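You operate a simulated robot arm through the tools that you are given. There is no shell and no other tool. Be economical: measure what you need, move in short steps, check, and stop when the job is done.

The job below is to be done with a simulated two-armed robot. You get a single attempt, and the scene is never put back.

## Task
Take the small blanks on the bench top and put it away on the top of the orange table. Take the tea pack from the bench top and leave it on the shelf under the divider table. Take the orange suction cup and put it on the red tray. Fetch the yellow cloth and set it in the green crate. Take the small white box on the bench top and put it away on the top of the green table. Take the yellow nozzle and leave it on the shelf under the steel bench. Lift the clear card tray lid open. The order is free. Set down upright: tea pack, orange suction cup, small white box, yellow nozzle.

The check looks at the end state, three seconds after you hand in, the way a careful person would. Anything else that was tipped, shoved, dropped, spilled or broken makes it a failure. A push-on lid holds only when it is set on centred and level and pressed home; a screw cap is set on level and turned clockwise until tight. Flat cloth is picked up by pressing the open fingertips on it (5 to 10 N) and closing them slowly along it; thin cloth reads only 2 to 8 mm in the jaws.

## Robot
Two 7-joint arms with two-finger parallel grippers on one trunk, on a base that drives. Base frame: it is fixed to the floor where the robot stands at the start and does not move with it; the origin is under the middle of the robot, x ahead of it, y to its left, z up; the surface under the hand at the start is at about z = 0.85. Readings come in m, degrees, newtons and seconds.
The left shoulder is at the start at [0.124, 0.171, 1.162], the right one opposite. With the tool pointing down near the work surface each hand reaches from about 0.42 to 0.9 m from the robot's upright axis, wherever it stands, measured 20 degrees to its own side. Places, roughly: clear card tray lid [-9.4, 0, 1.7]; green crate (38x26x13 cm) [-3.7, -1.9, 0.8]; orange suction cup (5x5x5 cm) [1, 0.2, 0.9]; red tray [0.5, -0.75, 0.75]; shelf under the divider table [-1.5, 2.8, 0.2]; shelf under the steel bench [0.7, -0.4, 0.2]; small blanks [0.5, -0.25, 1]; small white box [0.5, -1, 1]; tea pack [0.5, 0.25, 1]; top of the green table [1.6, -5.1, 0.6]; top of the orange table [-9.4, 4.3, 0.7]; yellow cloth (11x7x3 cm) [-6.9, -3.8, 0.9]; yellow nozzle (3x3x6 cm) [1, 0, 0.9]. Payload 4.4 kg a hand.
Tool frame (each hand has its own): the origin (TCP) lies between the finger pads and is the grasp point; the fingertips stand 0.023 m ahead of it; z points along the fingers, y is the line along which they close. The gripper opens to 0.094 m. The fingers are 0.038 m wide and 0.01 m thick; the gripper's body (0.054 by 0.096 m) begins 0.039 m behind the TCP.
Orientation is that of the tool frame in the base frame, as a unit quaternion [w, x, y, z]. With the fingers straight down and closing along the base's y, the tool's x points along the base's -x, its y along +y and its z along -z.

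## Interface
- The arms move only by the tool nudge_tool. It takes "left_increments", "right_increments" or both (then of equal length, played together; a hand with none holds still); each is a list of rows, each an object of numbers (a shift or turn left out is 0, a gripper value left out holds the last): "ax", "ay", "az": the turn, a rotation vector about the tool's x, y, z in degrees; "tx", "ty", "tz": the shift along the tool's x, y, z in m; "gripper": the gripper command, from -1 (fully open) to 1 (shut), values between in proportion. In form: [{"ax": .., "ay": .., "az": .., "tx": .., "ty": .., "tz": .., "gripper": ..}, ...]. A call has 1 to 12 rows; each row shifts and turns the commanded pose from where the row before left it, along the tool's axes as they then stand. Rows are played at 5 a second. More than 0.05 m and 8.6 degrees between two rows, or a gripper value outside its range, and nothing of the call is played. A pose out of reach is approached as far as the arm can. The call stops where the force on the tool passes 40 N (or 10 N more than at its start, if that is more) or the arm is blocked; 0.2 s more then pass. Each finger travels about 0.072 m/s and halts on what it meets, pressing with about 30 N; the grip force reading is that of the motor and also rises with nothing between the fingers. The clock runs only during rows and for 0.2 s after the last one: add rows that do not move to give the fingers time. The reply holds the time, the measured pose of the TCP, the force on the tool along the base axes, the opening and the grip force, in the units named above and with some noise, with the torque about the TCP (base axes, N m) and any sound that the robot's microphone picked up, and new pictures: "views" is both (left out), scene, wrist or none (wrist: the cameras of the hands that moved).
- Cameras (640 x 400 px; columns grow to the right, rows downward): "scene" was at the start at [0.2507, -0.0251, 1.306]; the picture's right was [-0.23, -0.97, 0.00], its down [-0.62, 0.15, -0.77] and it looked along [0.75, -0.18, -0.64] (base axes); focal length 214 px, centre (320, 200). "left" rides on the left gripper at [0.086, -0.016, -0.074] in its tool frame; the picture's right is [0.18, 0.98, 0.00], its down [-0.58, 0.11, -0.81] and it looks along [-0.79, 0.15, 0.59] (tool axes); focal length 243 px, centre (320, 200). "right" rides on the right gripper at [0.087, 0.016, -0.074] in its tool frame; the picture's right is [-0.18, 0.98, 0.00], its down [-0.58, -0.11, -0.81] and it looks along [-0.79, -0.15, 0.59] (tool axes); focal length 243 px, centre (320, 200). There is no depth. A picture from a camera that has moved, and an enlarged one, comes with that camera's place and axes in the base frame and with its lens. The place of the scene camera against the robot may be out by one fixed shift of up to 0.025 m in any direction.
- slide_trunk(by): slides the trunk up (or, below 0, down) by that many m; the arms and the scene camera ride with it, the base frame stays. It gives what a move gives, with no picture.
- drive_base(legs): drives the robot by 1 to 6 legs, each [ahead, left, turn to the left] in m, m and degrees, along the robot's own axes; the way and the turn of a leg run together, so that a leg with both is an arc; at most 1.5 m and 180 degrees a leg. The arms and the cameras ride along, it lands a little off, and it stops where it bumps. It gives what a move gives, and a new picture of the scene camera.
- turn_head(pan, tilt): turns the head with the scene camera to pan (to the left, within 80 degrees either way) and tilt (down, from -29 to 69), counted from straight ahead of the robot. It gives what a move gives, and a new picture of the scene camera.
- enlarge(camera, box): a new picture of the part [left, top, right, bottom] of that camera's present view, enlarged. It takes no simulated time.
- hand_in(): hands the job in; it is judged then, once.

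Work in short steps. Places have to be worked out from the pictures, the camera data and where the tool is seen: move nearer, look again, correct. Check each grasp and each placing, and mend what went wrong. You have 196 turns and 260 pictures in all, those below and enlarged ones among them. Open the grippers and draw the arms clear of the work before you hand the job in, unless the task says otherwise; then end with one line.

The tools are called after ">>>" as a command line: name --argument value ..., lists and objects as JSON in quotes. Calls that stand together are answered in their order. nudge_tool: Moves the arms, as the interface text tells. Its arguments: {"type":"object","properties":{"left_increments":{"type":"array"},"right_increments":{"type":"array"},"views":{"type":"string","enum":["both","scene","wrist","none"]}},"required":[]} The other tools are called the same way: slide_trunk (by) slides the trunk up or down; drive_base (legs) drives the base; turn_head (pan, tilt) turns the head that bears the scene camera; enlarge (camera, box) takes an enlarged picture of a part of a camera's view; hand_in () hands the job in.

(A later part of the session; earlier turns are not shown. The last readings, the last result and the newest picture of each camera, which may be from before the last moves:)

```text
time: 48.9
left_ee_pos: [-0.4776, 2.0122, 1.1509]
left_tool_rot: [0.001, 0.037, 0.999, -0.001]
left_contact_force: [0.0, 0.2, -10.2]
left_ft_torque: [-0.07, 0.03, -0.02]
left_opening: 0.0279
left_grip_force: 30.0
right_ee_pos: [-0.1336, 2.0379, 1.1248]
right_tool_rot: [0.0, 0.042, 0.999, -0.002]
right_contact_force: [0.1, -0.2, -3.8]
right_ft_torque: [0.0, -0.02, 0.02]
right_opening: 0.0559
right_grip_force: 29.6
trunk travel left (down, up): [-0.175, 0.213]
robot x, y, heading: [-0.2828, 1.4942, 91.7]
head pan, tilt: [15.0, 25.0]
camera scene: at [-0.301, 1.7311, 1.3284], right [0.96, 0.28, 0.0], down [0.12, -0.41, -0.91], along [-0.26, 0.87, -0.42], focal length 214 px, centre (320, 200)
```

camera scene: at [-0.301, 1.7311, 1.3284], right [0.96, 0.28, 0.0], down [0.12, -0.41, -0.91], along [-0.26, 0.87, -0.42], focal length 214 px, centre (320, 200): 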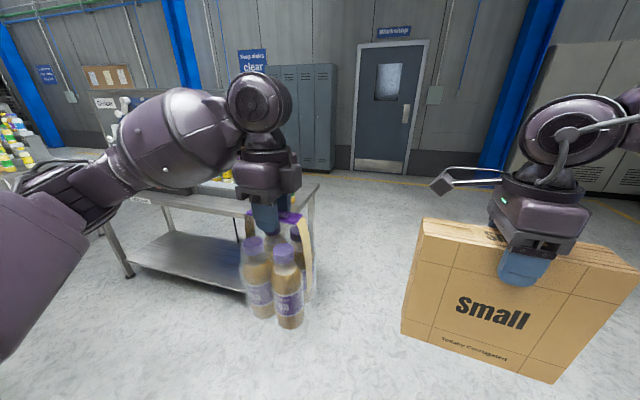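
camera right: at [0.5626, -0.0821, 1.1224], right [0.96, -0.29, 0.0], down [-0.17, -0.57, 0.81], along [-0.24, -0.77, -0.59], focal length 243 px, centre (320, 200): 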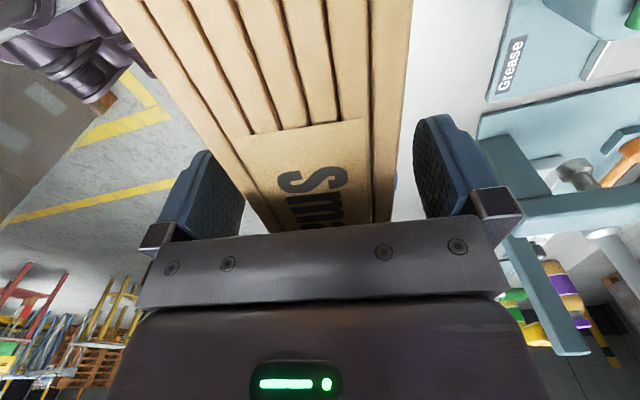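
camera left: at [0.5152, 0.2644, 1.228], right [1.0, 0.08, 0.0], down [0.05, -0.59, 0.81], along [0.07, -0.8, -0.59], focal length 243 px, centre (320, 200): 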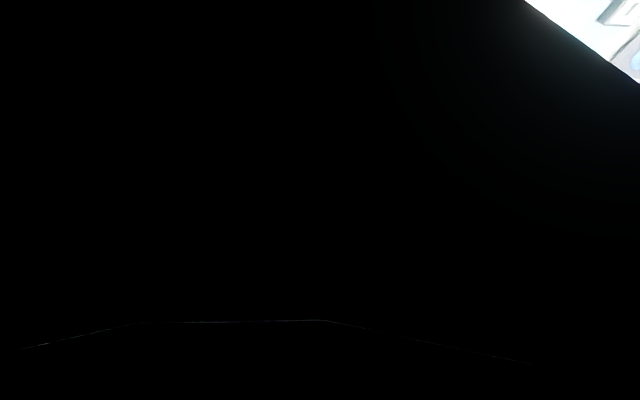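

The table top is ~0.79 high with an open shelf ~0.2. I zoom in to measure the opening under the top.

>>> enlarge --camera "scene" --box '[80, 150, 340, 312]'

```text
2.46 times, centred on (210, 231) of scene
camera zoom: at [-0.301, 1.7311, 1.3284], right [0.96, 0.28, 0.0], down [0.12, -0.41, -0.91], along [-0.26, 0.87, -0.42], focal length 528 px, centre (591, 124)
```

zoom: 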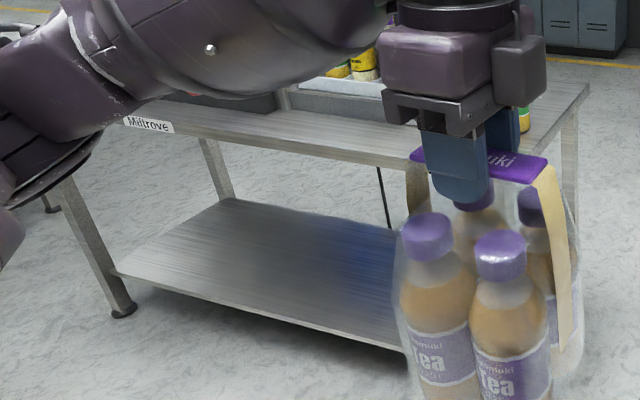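

Opening under the top ≈0.21–0.78 m, enough for the hand with the pack. I lower the trunk, move the right hand outward to keep the blanks clear of the table, and lower the left hand.

>>> slide_trunk --by -0.175

>>> nudge_tool --right_increments '[{"tx": -0.05}, {"tx": -0.05}, {"tx": -0.05}, {"tx": -0.05}, {}, {}, {}, {}, {}, {}, {}]' --left_increments '[{"tz": 0.048}, {"tz": 0.048}, {"tz": 0.048}, {"tz": 0.048}, {"tz": 0.048}, {"tz": 0.048}, {"tz": 0.048}, {"tz": 0.048}, {"tz": 0.048}, {"tz": 0.048}, {"tz": 0.03}]' --views "scene"

```text
time: 50.9
left_ee_pos: [-0.4773, 2.0112, 0.9763]
left_tool_rot: [0.0, 0.04, 0.999, 0.0]
left_contact_force: [0.3, -0.3, -11.0]
left_ft_torque: [-0.05, 0.04, 0.01]
left_opening: 0.028
left_grip_force: 29.6
right_ee_pos: [-0.134, 2.0359, 0.9523]
right_tool_rot: [0.0, 0.042, 0.999, -0.001]
right_contact_force: [-0.7, -0.4, -3.5]
right_ft_torque: [0.0, -0.02, -0.02]
right_opening: 0.0561
right_grip_force: 29.2
trunk travel left (down, up): [0.0, 0.388]
robot x, y, heading: [-0.2857, 1.4941, 91.5]
head pan, tilt: [15.0, 25.0]
```

```text
time: 53.3
left_ee_pos: [-0.4986, 2.0393, 0.4958]
left_tool_rot: [-0.001, 0.039, 0.999, -0.001]
left_contact_force: [0.8, -0.2, -10.8]
left_ft_torque: [0.01, 0.02, -0.01]
left_opening: 0.028
left_grip_force: 30.0
left hand out of reach, approached as far as the arm can: row 1, 2, 3
right_ee_pos: [0.0648, 2.0208, 0.9516]
right_tool_rot: [0.0, 0.042, 0.999, -0.002]
right_contact_force: [-0.1, 1.1, -4.3]
right_ft_torque: [0.0, -0.02, 0.0]
right_opening: 0.056
right_grip_force: 30.6
trunk travel left (down, up): [0.0, 0.388]
robot x, y, heading: [-0.2836, 1.4958, 91.6]
head pan, tilt: [15.0, 25.0]
camera scene: at [-0.3051, 1.8848, 1.1167], right [0.96, 0.28, 0.0], down [0.12, -0.41, -0.91], along [-0.26, 0.87, -0.42], focal length 214 px, centre (320, 200)
```

scene: 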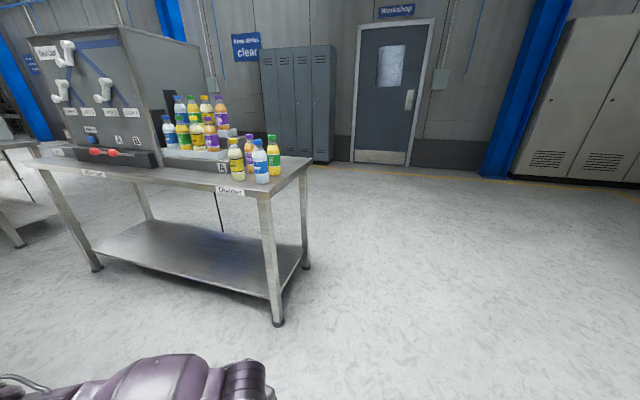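

The table's front legs stand at y≈2.57, x −2.24..−0.76; shelf top ≈0.19–0.21. I strafe left and move partly ahead, then look.

>>> drive_base --legs '[[0.25, 0.55, -1.6]]'

>>> turn_head --pan 10 --tilt 55

```text
time: 58.5
left_ee_pos: [-1.0293, 2.2819, 0.4975]
left_tool_rot: [0.0, 0.051, 0.999, -0.002]
left_contact_force: [-0.1, -1.0, -11.1]
left_ft_torque: [-0.02, 0.04, -0.01]
left_opening: 0.0276
left_grip_force: 30.1
right_ee_pos: [-0.4664, 2.2528, 0.9515]
right_tool_rot: [0.0, 0.054, 0.999, -0.002]
right_contact_force: [0.1, -0.3, -3.9]
right_ft_torque: [0.01, -0.06, -0.01]
right_opening: 0.0559
right_grip_force: 29.8
trunk travel left (down, up): [0.0, 0.388]
robot x, y, heading: [-0.8295, 1.7296, 89.8]
head pan, tilt: [15.0, 25.0]
camera scene: at [-0.8394, 2.1243, 1.1168], right [0.97, 0.26, 0.0], down [0.11, -0.41, -0.91], along [-0.24, 0.87, -0.42], focal length 214 px, centre (320, 200)
```

scene: 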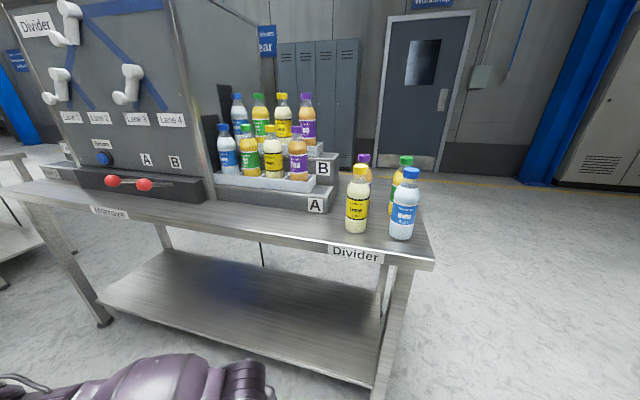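

```text
time: 59.5
left_ee_pos: [-1.03, 2.2826, 0.4968]
left_tool_rot: [-0.002, 0.05, 0.999, -0.001]
left_contact_force: [0.5, 0.1, -11.6]
left_ft_torque: [-0.06, -0.02, 0.01]
left_opening: 0.0275
left_grip_force: 29.9
right_ee_pos: [-0.4656, 2.252, 0.9513]
right_tool_rot: [0.0, 0.054, 0.999, -0.002]
right_contact_force: [0.6, 0.0, -3.7]
right_ft_torque: [0.02, 0.02, 0.0]
right_opening: 0.056
right_grip_force: 29.6
trunk travel left (down, up): [0.0, 0.388]
robot x, y, heading: [-0.8307, 1.7303, 89.9]
head pan, tilt: [10.0, 55.0]
camera scene: at [-0.828, 2.1063, 1.0728], right [0.98, 0.18, 0.0], down [0.14, -0.81, -0.57], along [-0.1, 0.56, -0.82], focal length 214 px, centre (320, 200)
```

scene: 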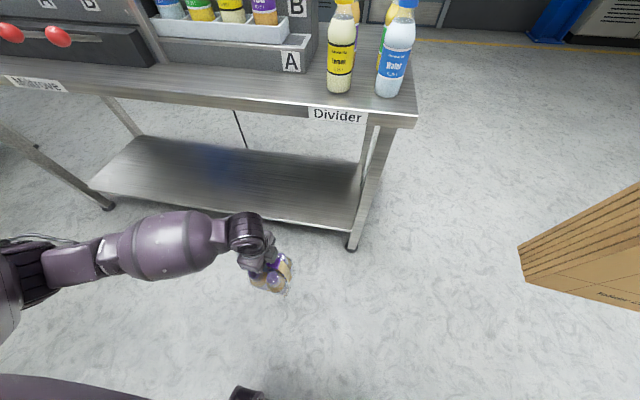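

The pack hangs in front of the shelf. I zoom in on the arm to judge the wrist/forearm clearance to the table top.

>>> enlarge --camera "scene" --box '[60, 80, 380, 300]'

```text
1.82 times, centred on (220, 190) of scene
camera zoom: at [-0.828, 2.1063, 1.0728], right [0.98, 0.18, 0.0], down [0.14, -0.81, -0.57], along [-0.1, 0.56, -0.82], focal length 390 px, centre (502, 218)
```

zoom: 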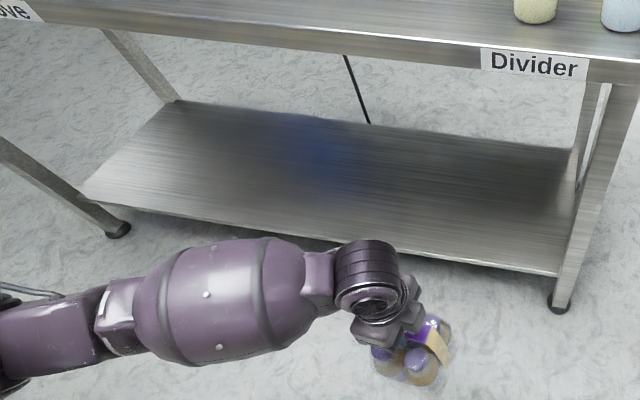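

Forearm looks to be around z≈0.7, so it should clear the slab bottom (~0.78) once lowered. I lower the hand 5 cm and move ahead 0.28 m.

>>> nudge_tool --left_increments '[{"tz": 0.025}, {"tz": 0.025}, {}]' --views "none"

>>> drive_base --legs '[[0.26, 0, 0]]'

```text
time: 60.3
left_ee_pos: [-1.0305, 2.2821, 0.4451]
left_tool_rot: [-0.001, 0.051, 0.999, 0.0]
left_contact_force: [0.5, -0.4, -12.0]
left_ft_torque: [-0.03, 0.05, 0.02]
left_opening: 0.0277
left_grip_force: 30.1
right_ee_pos: [-0.4668, 2.2523, 0.9515]
right_tool_rot: [0.0, 0.054, 0.999, -0.002]
right_contact_force: [-0.4, 0.5, -3.8]
right_ft_torque: [0.0, 0.01, 0.01]
right_opening: 0.0558
right_grip_force: 29.5
trunk travel left (down, up): [0.0, 0.388]
robot x, y, heading: [-0.8271, 1.7326, 90.2]
head pan, tilt: [10.0, 55.0]
```

```text
time: 62.2
left_ee_pos: [-1.0299, 2.5446, 0.4446]
left_tool_rot: [-0.002, 0.05, 0.999, -0.002]
left_contact_force: [-0.6, -0.6, -10.8]
left_ft_torque: [0.0, 0.03, -0.01]
left_opening: 0.0278
left_grip_force: 29.7
right_ee_pos: [-0.4674, 2.5156, 0.952]
right_tool_rot: [0.0, 0.054, 0.999, -0.002]
right_contact_force: [0.3, -0.1, -3.2]
right_ft_torque: [0.03, -0.02, 0.03]
right_opening: 0.056
right_grip_force: 30.3
trunk travel left (down, up): [0.0, 0.388]
robot x, y, heading: [-0.8301, 1.9957, 90.1]
head pan, tilt: [10.0, 55.0]
camera scene: at [-0.8285, 2.3692, 1.0726], right [0.98, 0.18, 0.0], down [0.14, -0.81, -0.57], along [-0.1, 0.56, -0.82], focal length 214 px, centre (320, 200)
```

scene: 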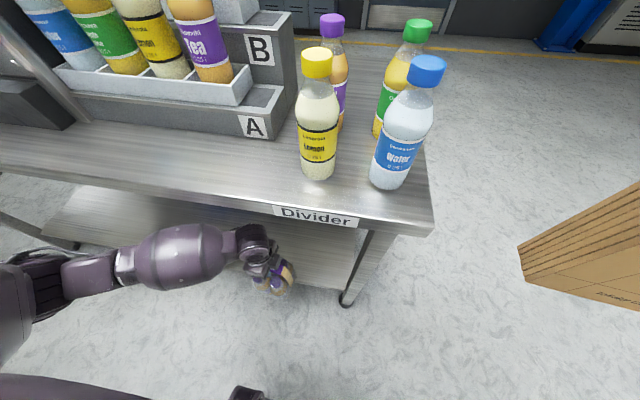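

No contact so far; I extend the hand forward 10 cm in small steps under the table top.

>>> nudge_tool --left_increments '[{"ty": 0.025}, {"ty": 0.025}, {"ty": 0.025}, {"ty": 0.025}, {}]' --views "scene"

>>> enlarge --camera "scene" --box '[60, 120, 380, 320]'

```text
time: 63.4
left_ee_pos: [-1.0202, 2.6432, 0.4433]
left_tool_rot: [-0.001, 0.051, 0.999, -0.001]
left_contact_force: [-0.1, -0.4, -11.4]
left_ft_torque: [-0.04, 0.01, 0.01]
left_opening: 0.0277
left_grip_force: 29.6
right_ee_pos: [-0.4662, 2.5145, 0.9518]
right_tool_rot: [-0.001, 0.054, 0.999, -0.002]
right_contact_force: [-0.2, 0.0, -4.4]
right_ft_torque: [-0.03, -0.02, -0.01]
right_opening: 0.0559
right_grip_force: 29.6
trunk travel left (down, up): [0.0, 0.388]
robot x, y, heading: [-0.827, 1.9956, 90.1]
head pan, tilt: [10.0, 55.0]
camera scene: at [-0.8286, 2.369, 1.0727], right [0.98, 0.18, 0.0], down [0.14, -0.81, -0.57], along [-0.1, 0.56, -0.82], focal length 214 px, centre (320, 200)
```

scene: 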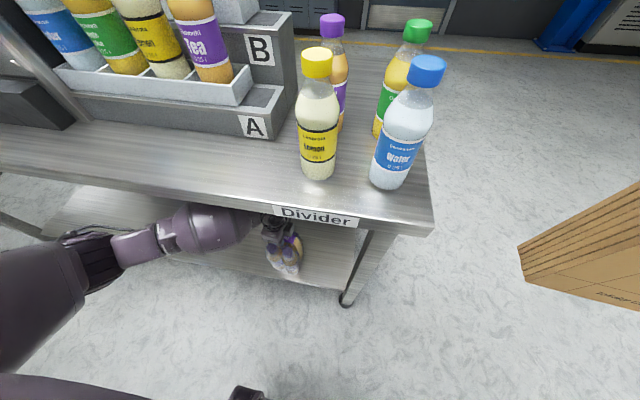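

```text
2.00 times, centred on (220, 220) of scene
camera zoom: at [-0.8286, 2.369, 1.0727], right [0.98, 0.18, 0.0], down [0.14, -0.81, -0.57], along [-0.1, 0.56, -0.82], focal length 429 px, centre (520, 160)
```

zoom: 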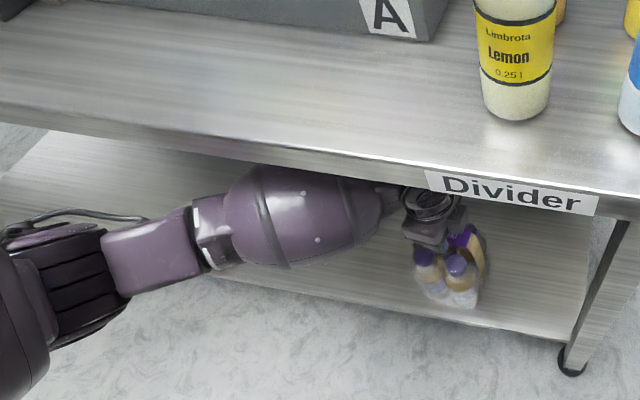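

The forearm is clear below the slab. I move 3.5 cm deeper, then lower until it touches.

>>> nudge_tool --left_increments '[{"ty": 0.02}, {"ty": 0.02}, {"tz": 0.01}, {"tz": 0.01}, {}]' --views "none"

>>> nudge_tool --left_increments '[{"tz": 0.006}, {"tz": 0.006}, {"tz": 0.006}, {}]' --views "scene"

```text
time: 64.6
left_ee_pos: [-1.0173, 2.6829, 0.4241]
left_tool_rot: [0.0, 0.051, 0.999, -0.002]
left_contact_force: [-0.1, -0.3, -10.8]
left_ft_torque: [-0.05, 0.03, -0.01]
left_opening: 0.0279
left_grip_force: 30.0
right_ee_pos: [-0.4664, 2.514, 0.9519]
right_tool_rot: [0.0, 0.054, 0.999, -0.001]
right_contact_force: [0.5, 0.2, -4.2]
right_ft_torque: [-0.01, -0.01, 0.03]
right_opening: 0.0559
right_grip_force: 29.8
trunk travel left (down, up): [0.0, 0.388]
robot x, y, heading: [-0.8295, 1.9983, 90.2]
head pan, tilt: [10.0, 55.0]
```

```text
time: 65.6
left_ee_pos: [-1.0156, 2.6825, 0.4059]
left_tool_rot: [0.0, 0.05, 0.999, -0.002]
left_contact_force: [-0.2, -0.8, -10.7]
left_ft_torque: [-0.02, -0.01, 0.01]
left_opening: 0.0277
left_grip_force: 29.7
right_ee_pos: [-0.4662, 2.515, 0.9521]
right_tool_rot: [0.0, 0.054, 0.999, -0.001]
right_contact_force: [-1.1, -0.1, -3.5]
right_ft_torque: [-0.01, -0.04, -0.01]
right_opening: 0.0558
right_grip_force: 30.3
trunk travel left (down, up): [0.0, 0.388]
robot x, y, heading: [-0.8306, 1.9958, 90.0]
head pan, tilt: [10.0, 55.0]
camera scene: at [-0.8285, 2.369, 1.0727], right [0.98, 0.18, 0.0], down [0.14, -0.81, -0.57], along [-0.1, 0.56, -0.82], focal length 214 px, centre (320, 200)
```

scene: 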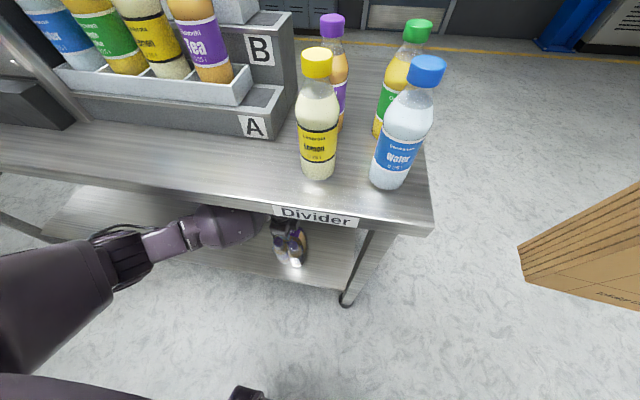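

Still hanging freely; I keep lowering in fine steps until the load transfers.

>>> nudge_tool --left_increments '[{"tz": 0.005}, {"tz": 0.005}, {"tz": 0.004}, {"tz": 0.004}, {}]' --views "none"

```text
time: 66.8
left_ee_pos: [-1.0158, 2.6867, 0.3936]
left_tool_rot: [-0.001, 0.05, 0.999, 0.003]
left_contact_force: [-4.3, 7.7, 19.2]
left_ft_torque: [-0.13, 0.01, 0.05]
left_opening: 0.0284
left_grip_force: 30.4
right_ee_pos: [-0.4656, 2.5122, 0.9523]
right_tool_rot: [0.0, 0.054, 0.999, 0.0]
right_contact_force: [0.9, 0.5, -3.9]
right_ft_torque: [0.05, -0.03, 0.02]
right_opening: 0.0558
right_grip_force: 30.5
trunk travel left (down, up): [0.0, 0.388]
robot x, y, heading: [-0.8284, 1.9993, 90.1]
head pan, tilt: [10.0, 55.0]
```

Contact made (pack now on the shelf). I ease up 6 mm, open, and look.

>>> nudge_tool --left_increments '[{"tz": -0.006}, {"gripper": 0.2}, {"gripper": -0.2}, {"gripper": -0.4}, {}, {}]' --views "both"

>>> enlarge --camera "scene" --box '[200, 180, 400, 320]'

```text
time: 68.2
left_ee_pos: [-1.0173, 2.6835, 0.3953]
left_tool_rot: [-0.001, 0.051, 0.999, 0.0]
left_contact_force: [0.1, -0.1, 1.2]
left_ft_torque: [-0.02, -0.01, -0.02]
left_opening: 0.0658
left_grip_force: 0.1
right_ee_pos: [-0.4658, 2.5136, 0.9529]
right_tool_rot: [0.0, 0.054, 0.999, -0.001]
right_contact_force: [0.0, -0.1, -4.3]
right_ft_torque: [0.02, 0.0, -0.02]
right_opening: 0.0559
right_grip_force: 29.7
trunk travel left (down, up): [0.0, 0.388]
robot x, y, heading: [-0.8314, 2.0, 90.3]
head pan, tilt: [10.0, 55.0]
camera scene: at [-0.8283, 2.3683, 1.073], right [0.98, 0.18, 0.0], down [0.14, -0.81, -0.57], along [-0.1, 0.56, -0.82], focal length 214 px, centre (320, 200)
camera left: at [-1.1046, 2.6747, 0.4724], right [-0.08, 1.0, 0.0], down [0.59, 0.05, 0.81], along [0.8, 0.07, -0.59], focal length 243 px, centre (320, 200)
```

scene: 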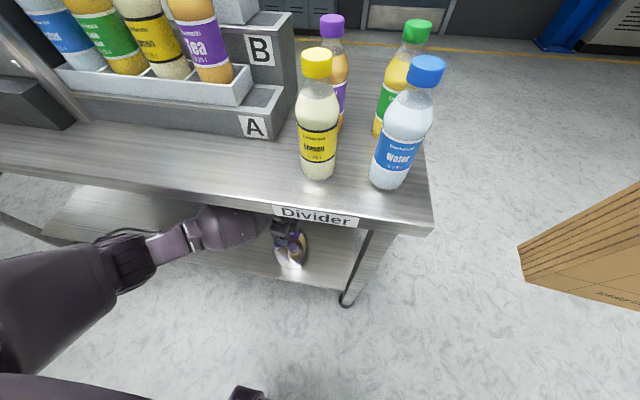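
left: 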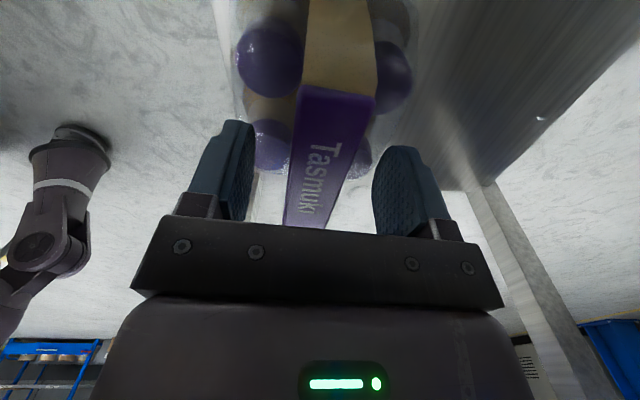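

```text
2.86 times, centred on (300, 250) of scene
camera zoom: at [-0.8283, 2.3683, 1.073], right [0.98, 0.18, 0.0], down [0.14, -0.81, -0.57], along [-0.1, 0.56, -0.82], focal length 613 px, centre (377, 57)
```

zoom: 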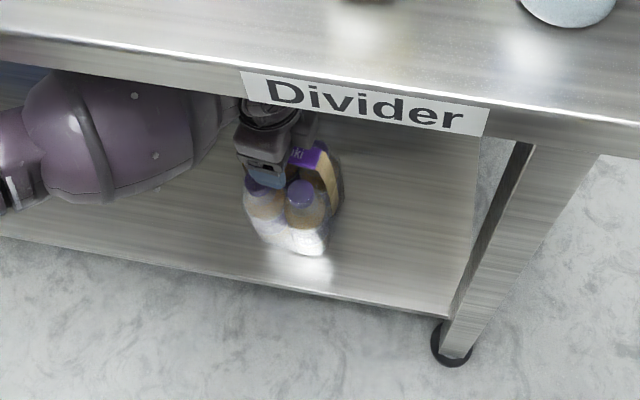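

The pack stands upright on the shelf, released. I raise the hand clear of the strap and pull it back out.

>>> nudge_tool --left_increments '[{"tz": -0.02, "gripper": -1}, {"tz": -0.025}, {"tz": -0.008}, {"ty": -0.04}, {"ty": -0.04}, {"ty": -0.04}, {"ty": -0.04}, {}]' --views "scene"

>>> enlarge --camera "scene" --box '[200, 180, 400, 320]'

```text
time: 70.0
left_ee_pos: [-1.0335, 2.5238, 0.4493]
left_tool_rot: [-0.001, 0.05, 0.999, -0.001]
left_contact_force: [-0.2, 0.7, -0.3]
left_ft_torque: [0.03, 0.0, 0.0]
left_opening: 0.0939
left_grip_force: 0.0
right_ee_pos: [-0.4671, 2.5147, 0.9534]
right_tool_rot: [0.0, 0.054, 0.999, -0.001]
right_contact_force: [-0.5, 0.5, -4.4]
right_ft_torque: [0.01, -0.02, -0.01]
right_opening: 0.056
right_grip_force: 30.0
trunk travel left (down, up): [0.0, 0.388]
robot x, y, heading: [-0.8293, 1.9951, 90.2]
head pan, tilt: [10.0, 55.0]
camera scene: at [-0.8283, 2.3683, 1.0731], right [0.98, 0.18, 0.0], down [0.14, -0.81, -0.57], along [-0.1, 0.56, -0.82], focal length 214 px, centre (320, 200)
```

scene: 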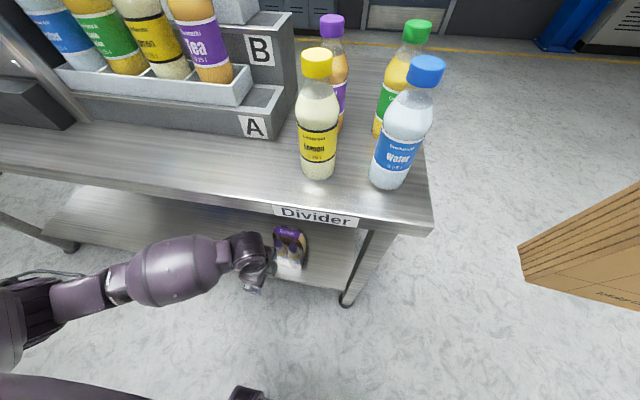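

```text
2.86 times, centred on (300, 250) of scene
camera zoom: at [-0.8283, 2.3683, 1.0731], right [0.98, 0.18, 0.0], down [0.14, -0.81, -0.57], along [-0.1, 0.56, -0.82], focal length 613 px, centre (377, 57)
```

zoom: 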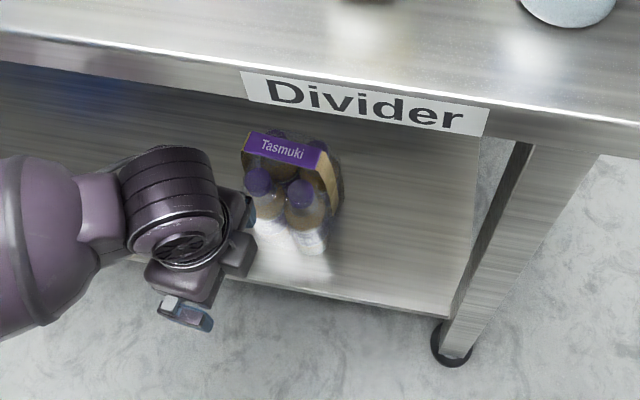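

Tea pack done. I back off 0.6 m, then raise trunk and hand for travel, turning toward −x to look at the route.

>>> drive_base --legs '[[-0.5, 0, 0]]'

>>> slide_trunk --by 0.175

>>> nudge_tool --left_increments '[{"tz": -0.05}, {"tz": -0.05}, {"tz": -0.05}, {"tz": -0.05}, {"tz": -0.05}, {"tz": -0.05}, {"tz": -0.05}, {"tz": -0.05}, {"tz": -0.05}]' --right_increments '[{"tx": 0.03}, {"tx": 0.03}, {"tx": 0.03}, {}, {}, {}, {}, {}, {}]' --views "none"

>>> drive_base --legs '[[0, 0, 90]]'

>>> turn_head --pan 0 --tilt 10

```text
time: 72.9
left_ee_pos: [-1.0309, 2.0338, 0.4486]
left_tool_rot: [-0.001, 0.052, 0.999, -0.001]
left_contact_force: [-0.4, -0.5, -0.5]
left_ft_torque: [0.02, -0.01, 0.02]
left_opening: 0.094
left_grip_force: 0.1
right_ee_pos: [-0.4644, 2.0241, 0.9514]
right_tool_rot: [0.0, 0.055, 0.998, -0.001]
right_contact_force: [0.2, 0.9, -3.9]
right_ft_torque: [0.0, -0.01, -0.01]
right_opening: 0.056
right_grip_force: 29.5
trunk travel left (down, up): [0.0, 0.388]
robot x, y, heading: [-0.8329, 1.5068, 89.9]
head pan, tilt: [10.0, 55.0]
camera scene: at [-0.8269, 1.8779, 1.0731], right [0.98, 0.17, 0.0], down [0.14, -0.81, -0.57], along [-0.1, 0.56, -0.82], focal length 214 px, centre (320, 200)
```

scene: 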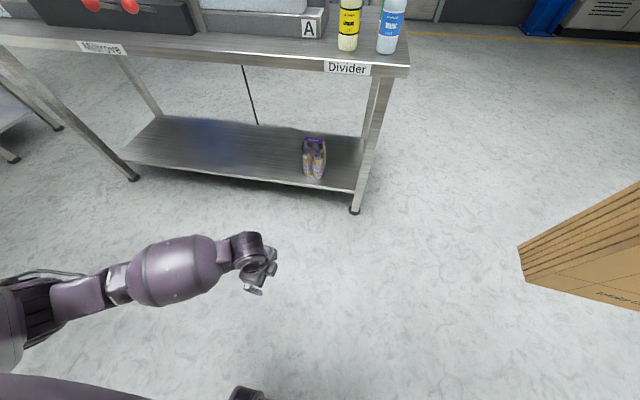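

```text
time: 74.8
left_ee_pos: [-1.0309, 2.0341, 0.6221]
left_tool_rot: [-0.001, 0.051, 0.999, -0.001]
left_contact_force: [0.3, 0.6, 0.3]
left_ft_torque: [-0.03, -0.01, 0.03]
left_opening: 0.094
left_grip_force: 0.1
right_ee_pos: [-0.4648, 2.0233, 1.1264]
right_tool_rot: [0.0, 0.055, 0.999, -0.002]
right_contact_force: [-0.4, 0.6, -3.6]
right_ft_torque: [0.0, 0.02, -0.01]
right_opening: 0.0559
right_grip_force: 30.0
trunk travel left (down, up): [-0.175, 0.213]
robot x, y, heading: [-0.8302, 1.5034, 90.0]
head pan, tilt: [10.0, 55.0]
```

```text
time: 76.8
left_ee_pos: [-1.0323, 2.0329, 1.0785]
left_tool_rot: [-0.001, 0.052, 0.999, 0.0]
left_contact_force: [0.1, -0.3, -0.5]
left_ft_torque: [0.01, 0.01, 0.0]
left_opening: 0.094
left_grip_force: 0.0
right_ee_pos: [-0.5521, 2.0315, 1.1286]
right_tool_rot: [-0.001, 0.056, 0.998, -0.001]
right_contact_force: [0.4, -1.3, -3.1]
right_ft_torque: [-0.01, -0.04, 0.0]
right_opening: 0.0559
right_grip_force: 30.4
trunk travel left (down, up): [-0.175, 0.213]
robot x, y, heading: [-0.8307, 1.5073, 90.1]
head pan, tilt: [10.0, 55.0]
```

```text
time: 81.1
left_ee_pos: [-1.3562, 1.2985, 1.0759]
left_tool_rot: [0.0, -0.672, 0.741, -0.001]
left_contact_force: [0.3, -0.3, -0.3]
left_ft_torque: [0.0, 0.02, 0.0]
left_opening: 0.0939
left_grip_force: 0.2
right_ee_pos: [-1.3568, 1.7793, 1.1272]
right_tool_rot: [0.001, -0.67, 0.743, -0.001]
right_contact_force: [0.1, -0.3, -2.9]
right_ft_torque: [0.01, -0.03, 0.03]
right_opening: 0.0558
right_grip_force: 29.6
trunk travel left (down, up): [-0.175, 0.213]
robot x, y, heading: [-0.8295, 1.5048, -179.5]
head pan, tilt: [10.0, 55.0]
camera scene: at [-1.0384, 1.4861, 1.2846], right [-0.18, 0.98, 0.0], down [0.81, 0.15, -0.57], along [-0.56, -0.1, -0.82], focal length 214 px, centre (320, 200)
```

scene: 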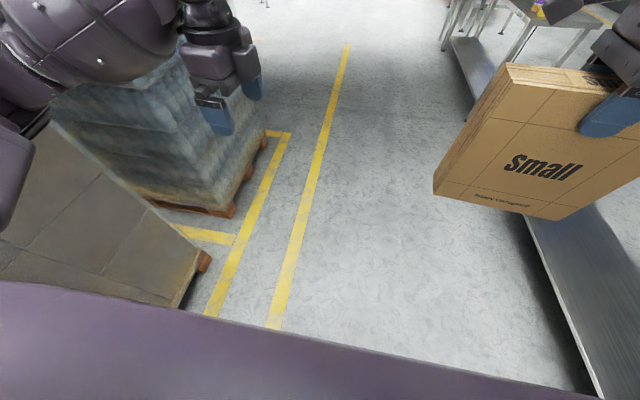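

```text
time: 82.2
left_ee_pos: [-1.3552, 1.2987, 1.0768]
left_tool_rot: [0.0, -0.673, 0.74, -0.001]
left_contact_force: [-0.4, -0.1, -0.2]
left_ft_torque: [0.01, 0.01, -0.02]
left_opening: 0.094
left_grip_force: 0.0
right_ee_pos: [-1.3574, 1.7793, 1.1274]
right_tool_rot: [0.001, -0.67, 0.743, -0.001]
right_contact_force: [-1.3, 1.1, -3.7]
right_ft_torque: [0.04, 0.03, -0.01]
right_opening: 0.0557
right_grip_force: 30.0
trunk travel left (down, up): [-0.175, 0.213]
robot x, y, heading: [-0.8284, 1.5085, -179.4]
head pan, tilt: [0.0, 10.0]
camera scene: at [-1.0604, 1.4986, 1.3529], right [-0.01, 1.0, 0.0], down [0.17, 0.0, -0.98], along [-0.98, -0.01, -0.17], focal length 214 px, centre (320, 200)
```

scene: 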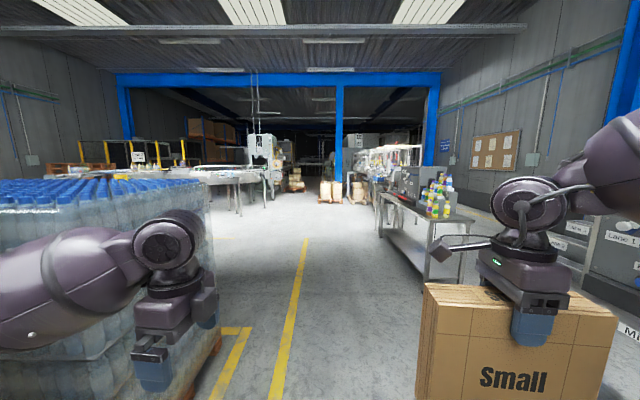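

The aisle is free along −x. I shift right a little away from the bottle pallet, then drive ahead 4.5 m and look.

>>> drive_base --legs '[[0, -0.25, -0.6], [1.5, 0, 0], [1.5, 0, 0], [1.5, 0, 0]]'

```text
time: 106.3
left_ee_pos: [-5.9065, 1.5227, 1.0767]
left_tool_rot: [0.0, -0.676, 0.737, -0.002]
left_contact_force: [-0.1, -0.4, 0.3]
left_ft_torque: [0.04, -0.01, -0.01]
left_opening: 0.0942
left_grip_force: 0.1
right_ee_pos: [-5.9124, 2.0037, 1.1272]
right_tool_rot: [0.0, -0.673, 0.74, -0.001]
right_contact_force: [0.0, -0.4, -4.3]
right_ft_torque: [0.01, 0.02, 0.01]
right_opening: 0.0561
right_grip_force: 30.4
trunk travel left (down, up): [-0.175, 0.213]
robot x, y, heading: [-5.3824, 1.7371, -179.2]
head pan, tilt: [0.0, 10.0]
camera scene: at [-5.613, 1.7268, 1.353], right [-0.02, 1.0, 0.0], down [0.17, 0.0, -0.98], along [-0.98, -0.02, -0.17], focal length 214 px, centre (320, 200)
```

scene: 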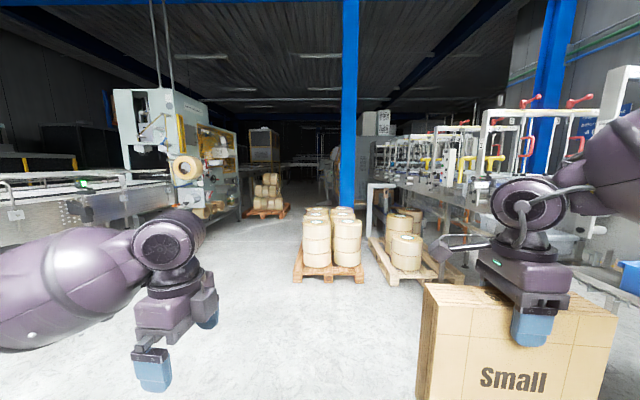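

Roll pallets stand ahead near x≈−7.9. I look to the right for the orange table and to the left for the card tray machine.

>>> turn_head --pan -50 --tilt 10

>>> turn_head --pan 45 --tilt 10

```text
time: 107.5
left_ee_pos: [-5.9055, 1.5247, 1.0775]
left_tool_rot: [0.0, -0.677, 0.736, -0.001]
left_contact_force: [-0.1, 0.3, -0.5]
left_ft_torque: [0.0, 0.01, 0.0]
left_opening: 0.0939
left_grip_force: 0.0
right_ee_pos: [-5.9129, 2.0035, 1.1278]
right_tool_rot: [0.001, -0.673, 0.739, 0.0]
right_contact_force: [-0.3, 0.9, -4.4]
right_ft_torque: [0.07, 0.03, 0.0]
right_opening: 0.0557
right_grip_force: 29.3
trunk travel left (down, up): [-0.175, 0.213]
robot x, y, heading: [-5.3825, 1.7376, -179.0]
head pan, tilt: [-50.0, 10.0]
camera scene: at [-5.581, 1.7985, 1.353], right [0.75, 0.66, 0.0], down [0.11, -0.13, -0.98], along [-0.65, 0.74, -0.17], focal length 214 px, centre (320, 200)
```

scene: 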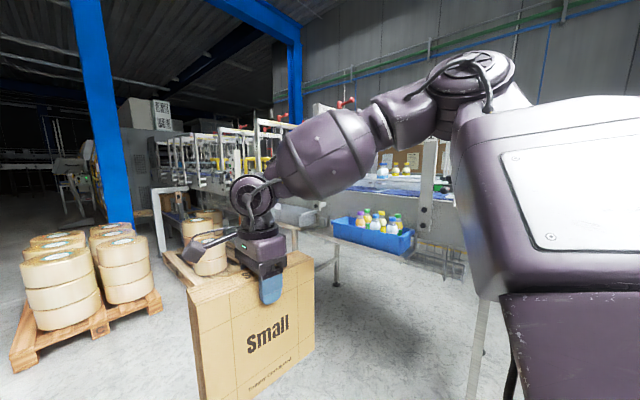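

```text
time: 109.2
left_ee_pos: [-5.9066, 1.5245, 1.0776]
left_tool_rot: [0.0, -0.676, 0.737, 0.0]
left_contact_force: [-0.2, 0.1, -0.1]
left_ft_torque: [0.0, 0.01, 0.0]
left_opening: 0.0937
left_grip_force: 0.1
right_ee_pos: [-5.9131, 2.0051, 1.1277]
right_tool_rot: [0.001, -0.674, 0.739, 0.0]
right_contact_force: [-0.3, 0.2, -4.6]
right_ft_torque: [0.02, 0.02, 0.01]
right_opening: 0.0558
right_grip_force: 30.3
trunk travel left (down, up): [-0.175, 0.213]
robot x, y, heading: [-5.3803, 1.7344, -179.1]
head pan, tilt: [45.0, 10.0]
camera scene: at [-5.5845, 1.6616, 1.353], right [-0.72, 0.69, 0.0], down [0.12, 0.12, -0.98], along [-0.68, -0.71, -0.17], focal length 214 px, centre (320, 200)
```

scene: 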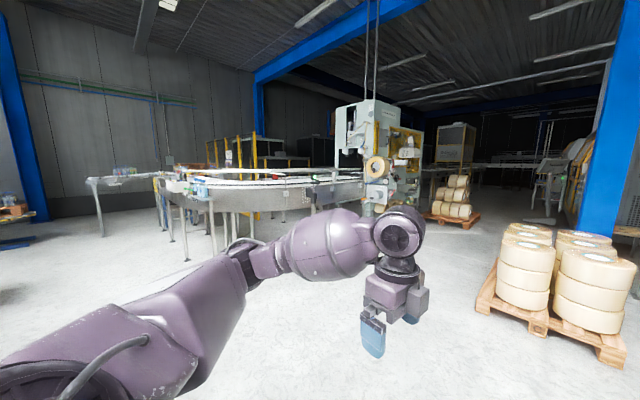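

The card machine is ahead-left; the orange table must be behind the roll pallets to the right. I go left of the pallets and look again.

>>> drive_base --legs '[[0, 1.1, -0.9], [1.5, 0, 0], [0.7, 0, 0]]'

>>> turn_head --pan -45 --tilt 10

>>> turn_head --pan 5 --tilt 0

```text
time: 129.5
left_ee_pos: [-8.1218, 0.5076, 1.0775]
left_tool_rot: [0.001, -0.661, 0.751, -0.002]
left_contact_force: [-1.0, -0.1, -0.9]
left_ft_torque: [0.01, 0.01, 0.01]
left_opening: 0.0942
left_grip_force: 0.1
right_ee_pos: [-8.1082, 0.9864, 1.1276]
right_tool_rot: [0.001, -0.658, 0.753, -0.001]
right_contact_force: [-0.1, 0.6, -4.5]
right_ft_torque: [-0.01, 0.05, -0.01]
right_opening: 0.0559
right_grip_force: 30.1
trunk travel left (down, up): [-0.175, 0.213]
robot x, y, heading: [-7.5896, 0.6974, 178.7]
head pan, tilt: [45.0, 10.0]
camera scene: at [-7.7943, 0.6307, 1.353], right [-0.69, 0.72, 0.0], down [0.13, 0.12, -0.98], along [-0.71, -0.68, -0.17], focal length 214 px, centre (320, 200)
```

scene: 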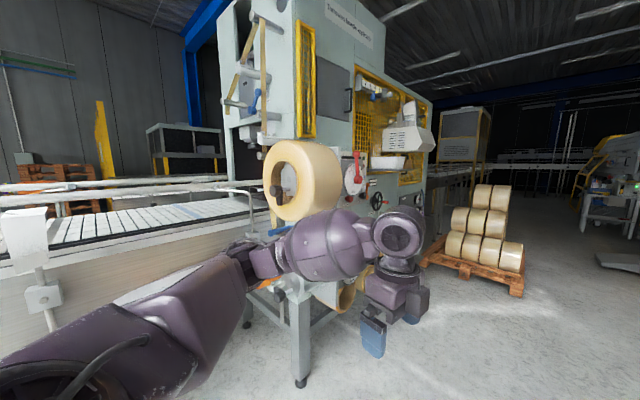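

```text
time: 131.1
left_ee_pos: [-8.1213, 0.5064, 1.0771]
left_tool_rot: [-0.001, -0.661, 0.751, -0.001]
left_contact_force: [0.5, -1.0, 0.2]
left_ft_torque: [0.01, -0.02, -0.05]
left_opening: 0.094
left_grip_force: 0.1
right_ee_pos: [-8.1091, 0.9858, 1.1271]
right_tool_rot: [0.001, -0.658, 0.753, -0.001]
right_contact_force: [-0.8, 1.2, -3.4]
right_ft_torque: [0.03, 0.03, 0.0]
right_opening: 0.0561
right_grip_force: 30.0
trunk travel left (down, up): [-0.175, 0.213]
robot x, y, heading: [-7.5893, 0.6993, 179.0]
head pan, tilt: [-45.0, 10.0]
camera scene: at [-7.791, 0.7621, 1.353], right [0.72, 0.69, 0.0], down [0.12, -0.13, -0.98], along [-0.68, 0.71, -0.17], focal length 214 px, centre (320, 200)
```

scene: 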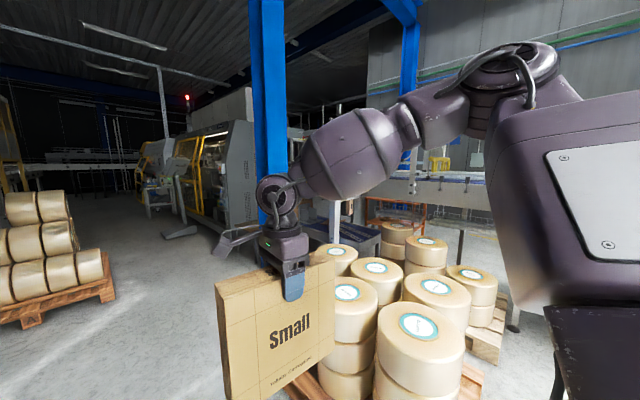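

```text
time: 132.3
left_ee_pos: [-8.121, 0.504, 1.0781]
left_tool_rot: [0.001, -0.661, 0.751, -0.001]
left_contact_force: [-0.1, 0.0, -0.2]
left_ft_torque: [0.02, 0.01, 0.0]
left_opening: 0.094
left_grip_force: 0.1
right_ee_pos: [-8.1097, 0.9852, 1.1281]
right_tool_rot: [0.001, -0.658, 0.753, 0.0]
right_contact_force: [-1.0, -0.7, -3.8]
right_ft_torque: [0.01, 0.01, -0.04]
right_opening: 0.0562
right_grip_force: 30.5
trunk travel left (down, up): [-0.175, 0.213]
robot x, y, heading: [-7.5872, 0.6962, 178.9]
head pan, tilt: [5.0, 0.0]
camera scene: at [-7.8166, 0.6892, 1.369], right [-0.06, 1.0, 0.0], down [0.0, 0.0, -1.0], along [-1.0, -0.06, 0.0], focal length 214 px, centre (320, 200)
```

scene: 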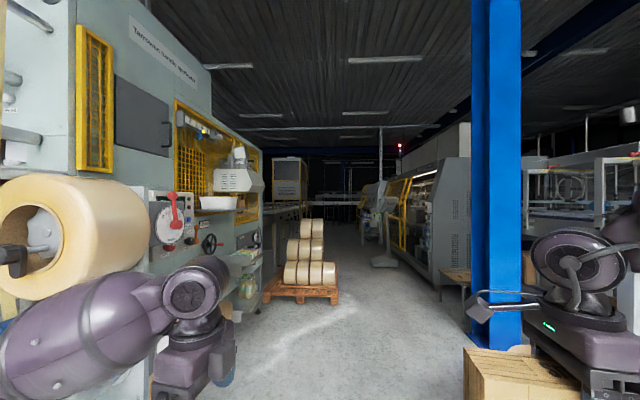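

I see the card device (white, clear cover) on the machine left at about [−9.4,0,1.7], and an orange frame behind the pallets near [−9.3,4.3]. I drive ahead between and look right.

>>> drive_base --legs '[[0, -0.15, 1.0], [1.5, 0, 0], [0.6, 0, 0]]'

>>> turn_head --pan -75 --tilt 15

>>> turn_head --pan 75 --tilt 0

```text
time: 144.3
left_ee_pos: [-10.2131, 0.6788, 1.0772]
left_tool_rot: [0.0, -0.663, 0.748, -0.001]
left_contact_force: [-0.6, -0.8, 0.5]
left_ft_torque: [0.01, 0.02, 0.01]
left_opening: 0.0942
left_grip_force: 0.0
right_ee_pos: [-10.2036, 1.1594, 1.1275]
right_tool_rot: [0.001, -0.661, 0.75, -0.001]
right_contact_force: [-0.6, -0.1, -4.0]
right_ft_torque: [0.02, 0.01, 0.01]
right_opening: 0.0557
right_grip_force: 30.2
trunk travel left (down, up): [-0.175, 0.213]
robot x, y, heading: [-9.6782, 0.8731, 179.0]
head pan, tilt: [5.0, 0.0]
camera scene: at [-9.9089, 0.865, 1.369], right [-0.07, 1.0, 0.0], down [0.0, 0.0, -1.0], along [-1.0, -0.07, 0.0], focal length 214 px, centre (320, 200)
```

scene: 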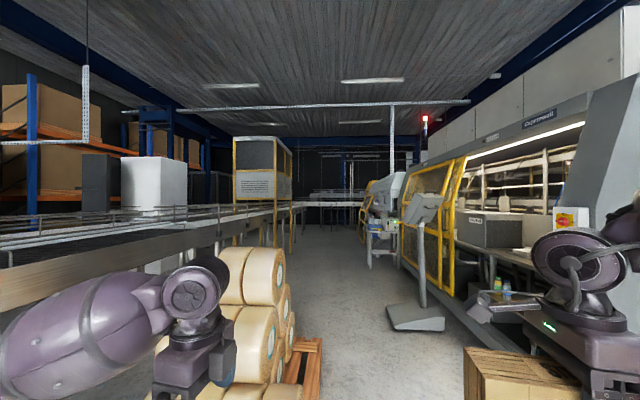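

```text
time: 145.8
left_ee_pos: [-10.2121, 0.6792, 1.0761]
left_tool_rot: [-0.001, -0.663, 0.749, 0.0]
left_contact_force: [-0.4, 0.0, 0.2]
left_ft_torque: [0.0, 0.01, 0.02]
left_opening: 0.094
left_grip_force: 0.1
right_ee_pos: [-10.2032, 1.1603, 1.1267]
right_tool_rot: [0.001, -0.661, 0.75, -0.001]
right_contact_force: [-0.9, -0.9, -4.3]
right_ft_torque: [0.05, -0.04, 0.0]
right_opening: 0.0558
right_grip_force: 29.9
trunk travel left (down, up): [-0.175, 0.213]
robot x, y, heading: [-9.6793, 0.8756, 178.9]
head pan, tilt: [-75.0, 15.0]
camera scene: at [-9.8417, 0.962, 1.3449], right [0.97, 0.24, 0.0], down [0.06, -0.25, -0.97], along [-0.24, 0.94, -0.26], focal length 214 px, centre (320, 200)
```

scene: 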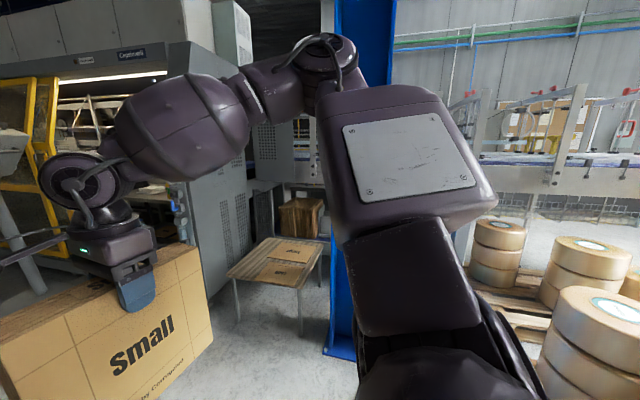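

```text
time: 148.2
left_ee_pos: [-10.2122, 0.6785, 1.0784]
left_tool_rot: [0.0, -0.663, 0.749, -0.002]
left_contact_force: [0.6, 0.9, -0.3]
left_ft_torque: [0.01, 0.01, 0.01]
left_opening: 0.094
left_grip_force: 0.1
right_ee_pos: [-10.2016, 1.1608, 1.1279]
right_tool_rot: [0.001, -0.661, 0.75, 0.0]
right_contact_force: [0.3, 0.7, -4.3]
right_ft_torque: [0.01, 0.01, 0.01]
right_opening: 0.0561
right_grip_force: 30.2
trunk travel left (down, up): [-0.175, 0.213]
robot x, y, heading: [-9.6795, 0.8738, 179.3]
head pan, tilt: [75.0, 0.0]
camera scene: at [-9.8436, 0.7849, 1.369], right [-0.96, 0.27, 0.0], down [0.0, 0.0, -1.0], along [-0.27, -0.96, 0.0], focal length 214 px, centre (320, 200)
```

scene: 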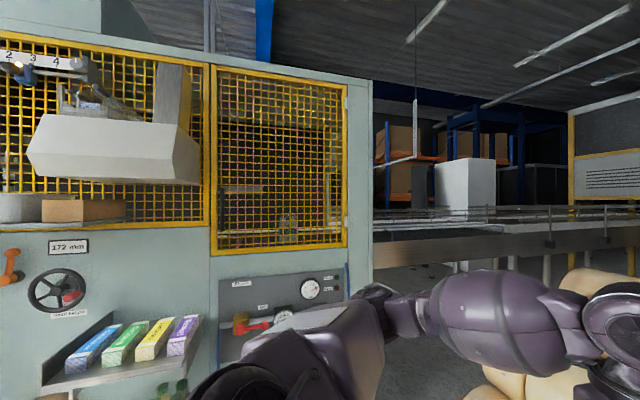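

I see a low table right ahead and the column; to get a clear view towards [−9.4,4.3], I turn the robot to face +y.

>>> drive_base --legs '[[0, 0, -89]]'

>>> turn_head --pan 0 --tilt 18

```text
time: 152.3
left_ee_pos: [-9.9031, 1.395, 1.078]
left_tool_rot: [0.0, 0.035, 0.999, -0.001]
left_contact_force: [-0.9, 0.5, 0.2]
left_ft_torque: [-0.01, 0.03, -0.01]
left_opening: 0.0939
left_grip_force: 0.0
right_ee_pos: [-9.4221, 1.4106, 1.1282]
right_tool_rot: [0.0, 0.038, 0.999, -0.001]
right_contact_force: [0.0, -0.4, -3.3]
right_ft_torque: [0.03, -0.01, 0.0]
right_opening: 0.0557
right_grip_force: 30.4
trunk travel left (down, up): [-0.175, 0.213]
robot x, y, heading: [-9.6812, 0.8749, 91.7]
head pan, tilt: [75.0, 0.0]
camera scene: at [-9.7585, 1.0421, 1.369], right [0.23, 0.97, 0.0], down [0.0, 0.0, -1.0], along [-0.97, 0.23, 0.0], focal length 214 px, centre (320, 200)
```

scene: 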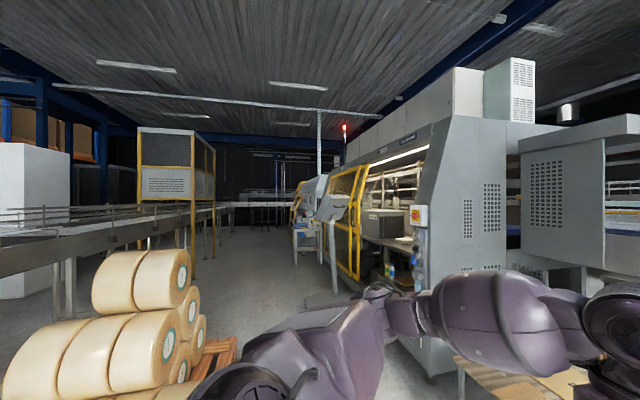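

```text
time: 153.7
left_ee_pos: [-9.9018, 1.3946, 1.0768]
left_tool_rot: [-0.001, 0.035, 0.999, -0.001]
left_contact_force: [-0.9, -0.2, 0.4]
left_ft_torque: [-0.01, -0.01, 0.0]
left_opening: 0.0942
left_grip_force: 0.1
right_ee_pos: [-9.4221, 1.4102, 1.1278]
right_tool_rot: [0.0, 0.037, 0.999, 0.0]
right_contact_force: [-0.5, 0.2, -3.9]
right_ft_torque: [0.01, -0.03, 0.0]
right_opening: 0.0558
right_grip_force: 29.8
trunk travel left (down, up): [-0.175, 0.213]
robot x, y, heading: [-9.6781, 0.8736, 92.0]
head pan, tilt: [0.0, 18.0]
camera scene: at [-9.6744, 1.1151, 1.34], right [1.0, 0.04, 0.0], down [0.01, -0.31, -0.95], along [-0.03, 0.95, -0.31], focal length 214 px, centre (320, 200)
```

scene: 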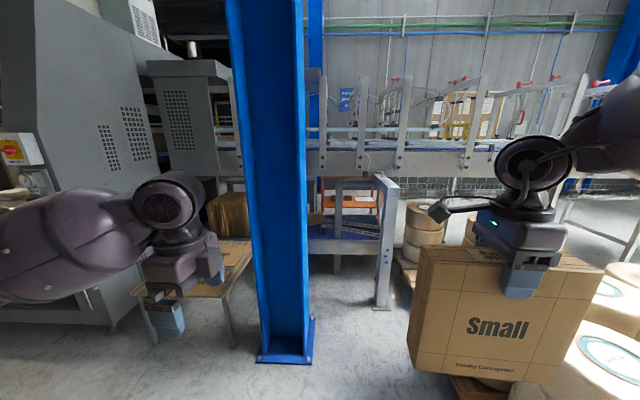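

The orange table seems to be beyond the conveyor line. I zoom in to verify it.

>>> enlarge --camera "scene" --box '[200, 120, 440, 290]'

```text
2.35 times, centred on (320, 205) of scene
camera zoom: at [-9.6744, 1.1151, 1.34], right [1.0, 0.04, 0.0], down [0.01, -0.31, -0.95], along [-0.03, 0.95, -0.31], focal length 505 px, centre (320, 188)
```

zoom: 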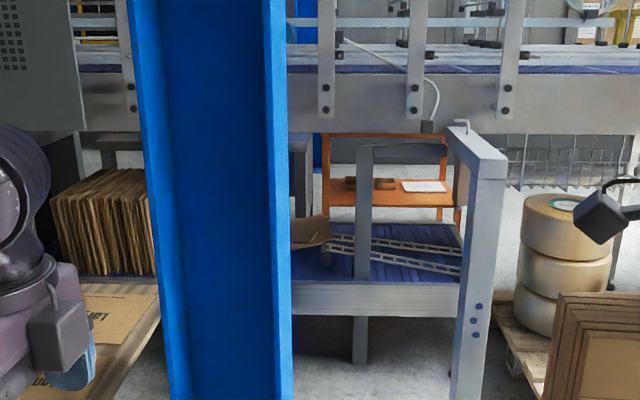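

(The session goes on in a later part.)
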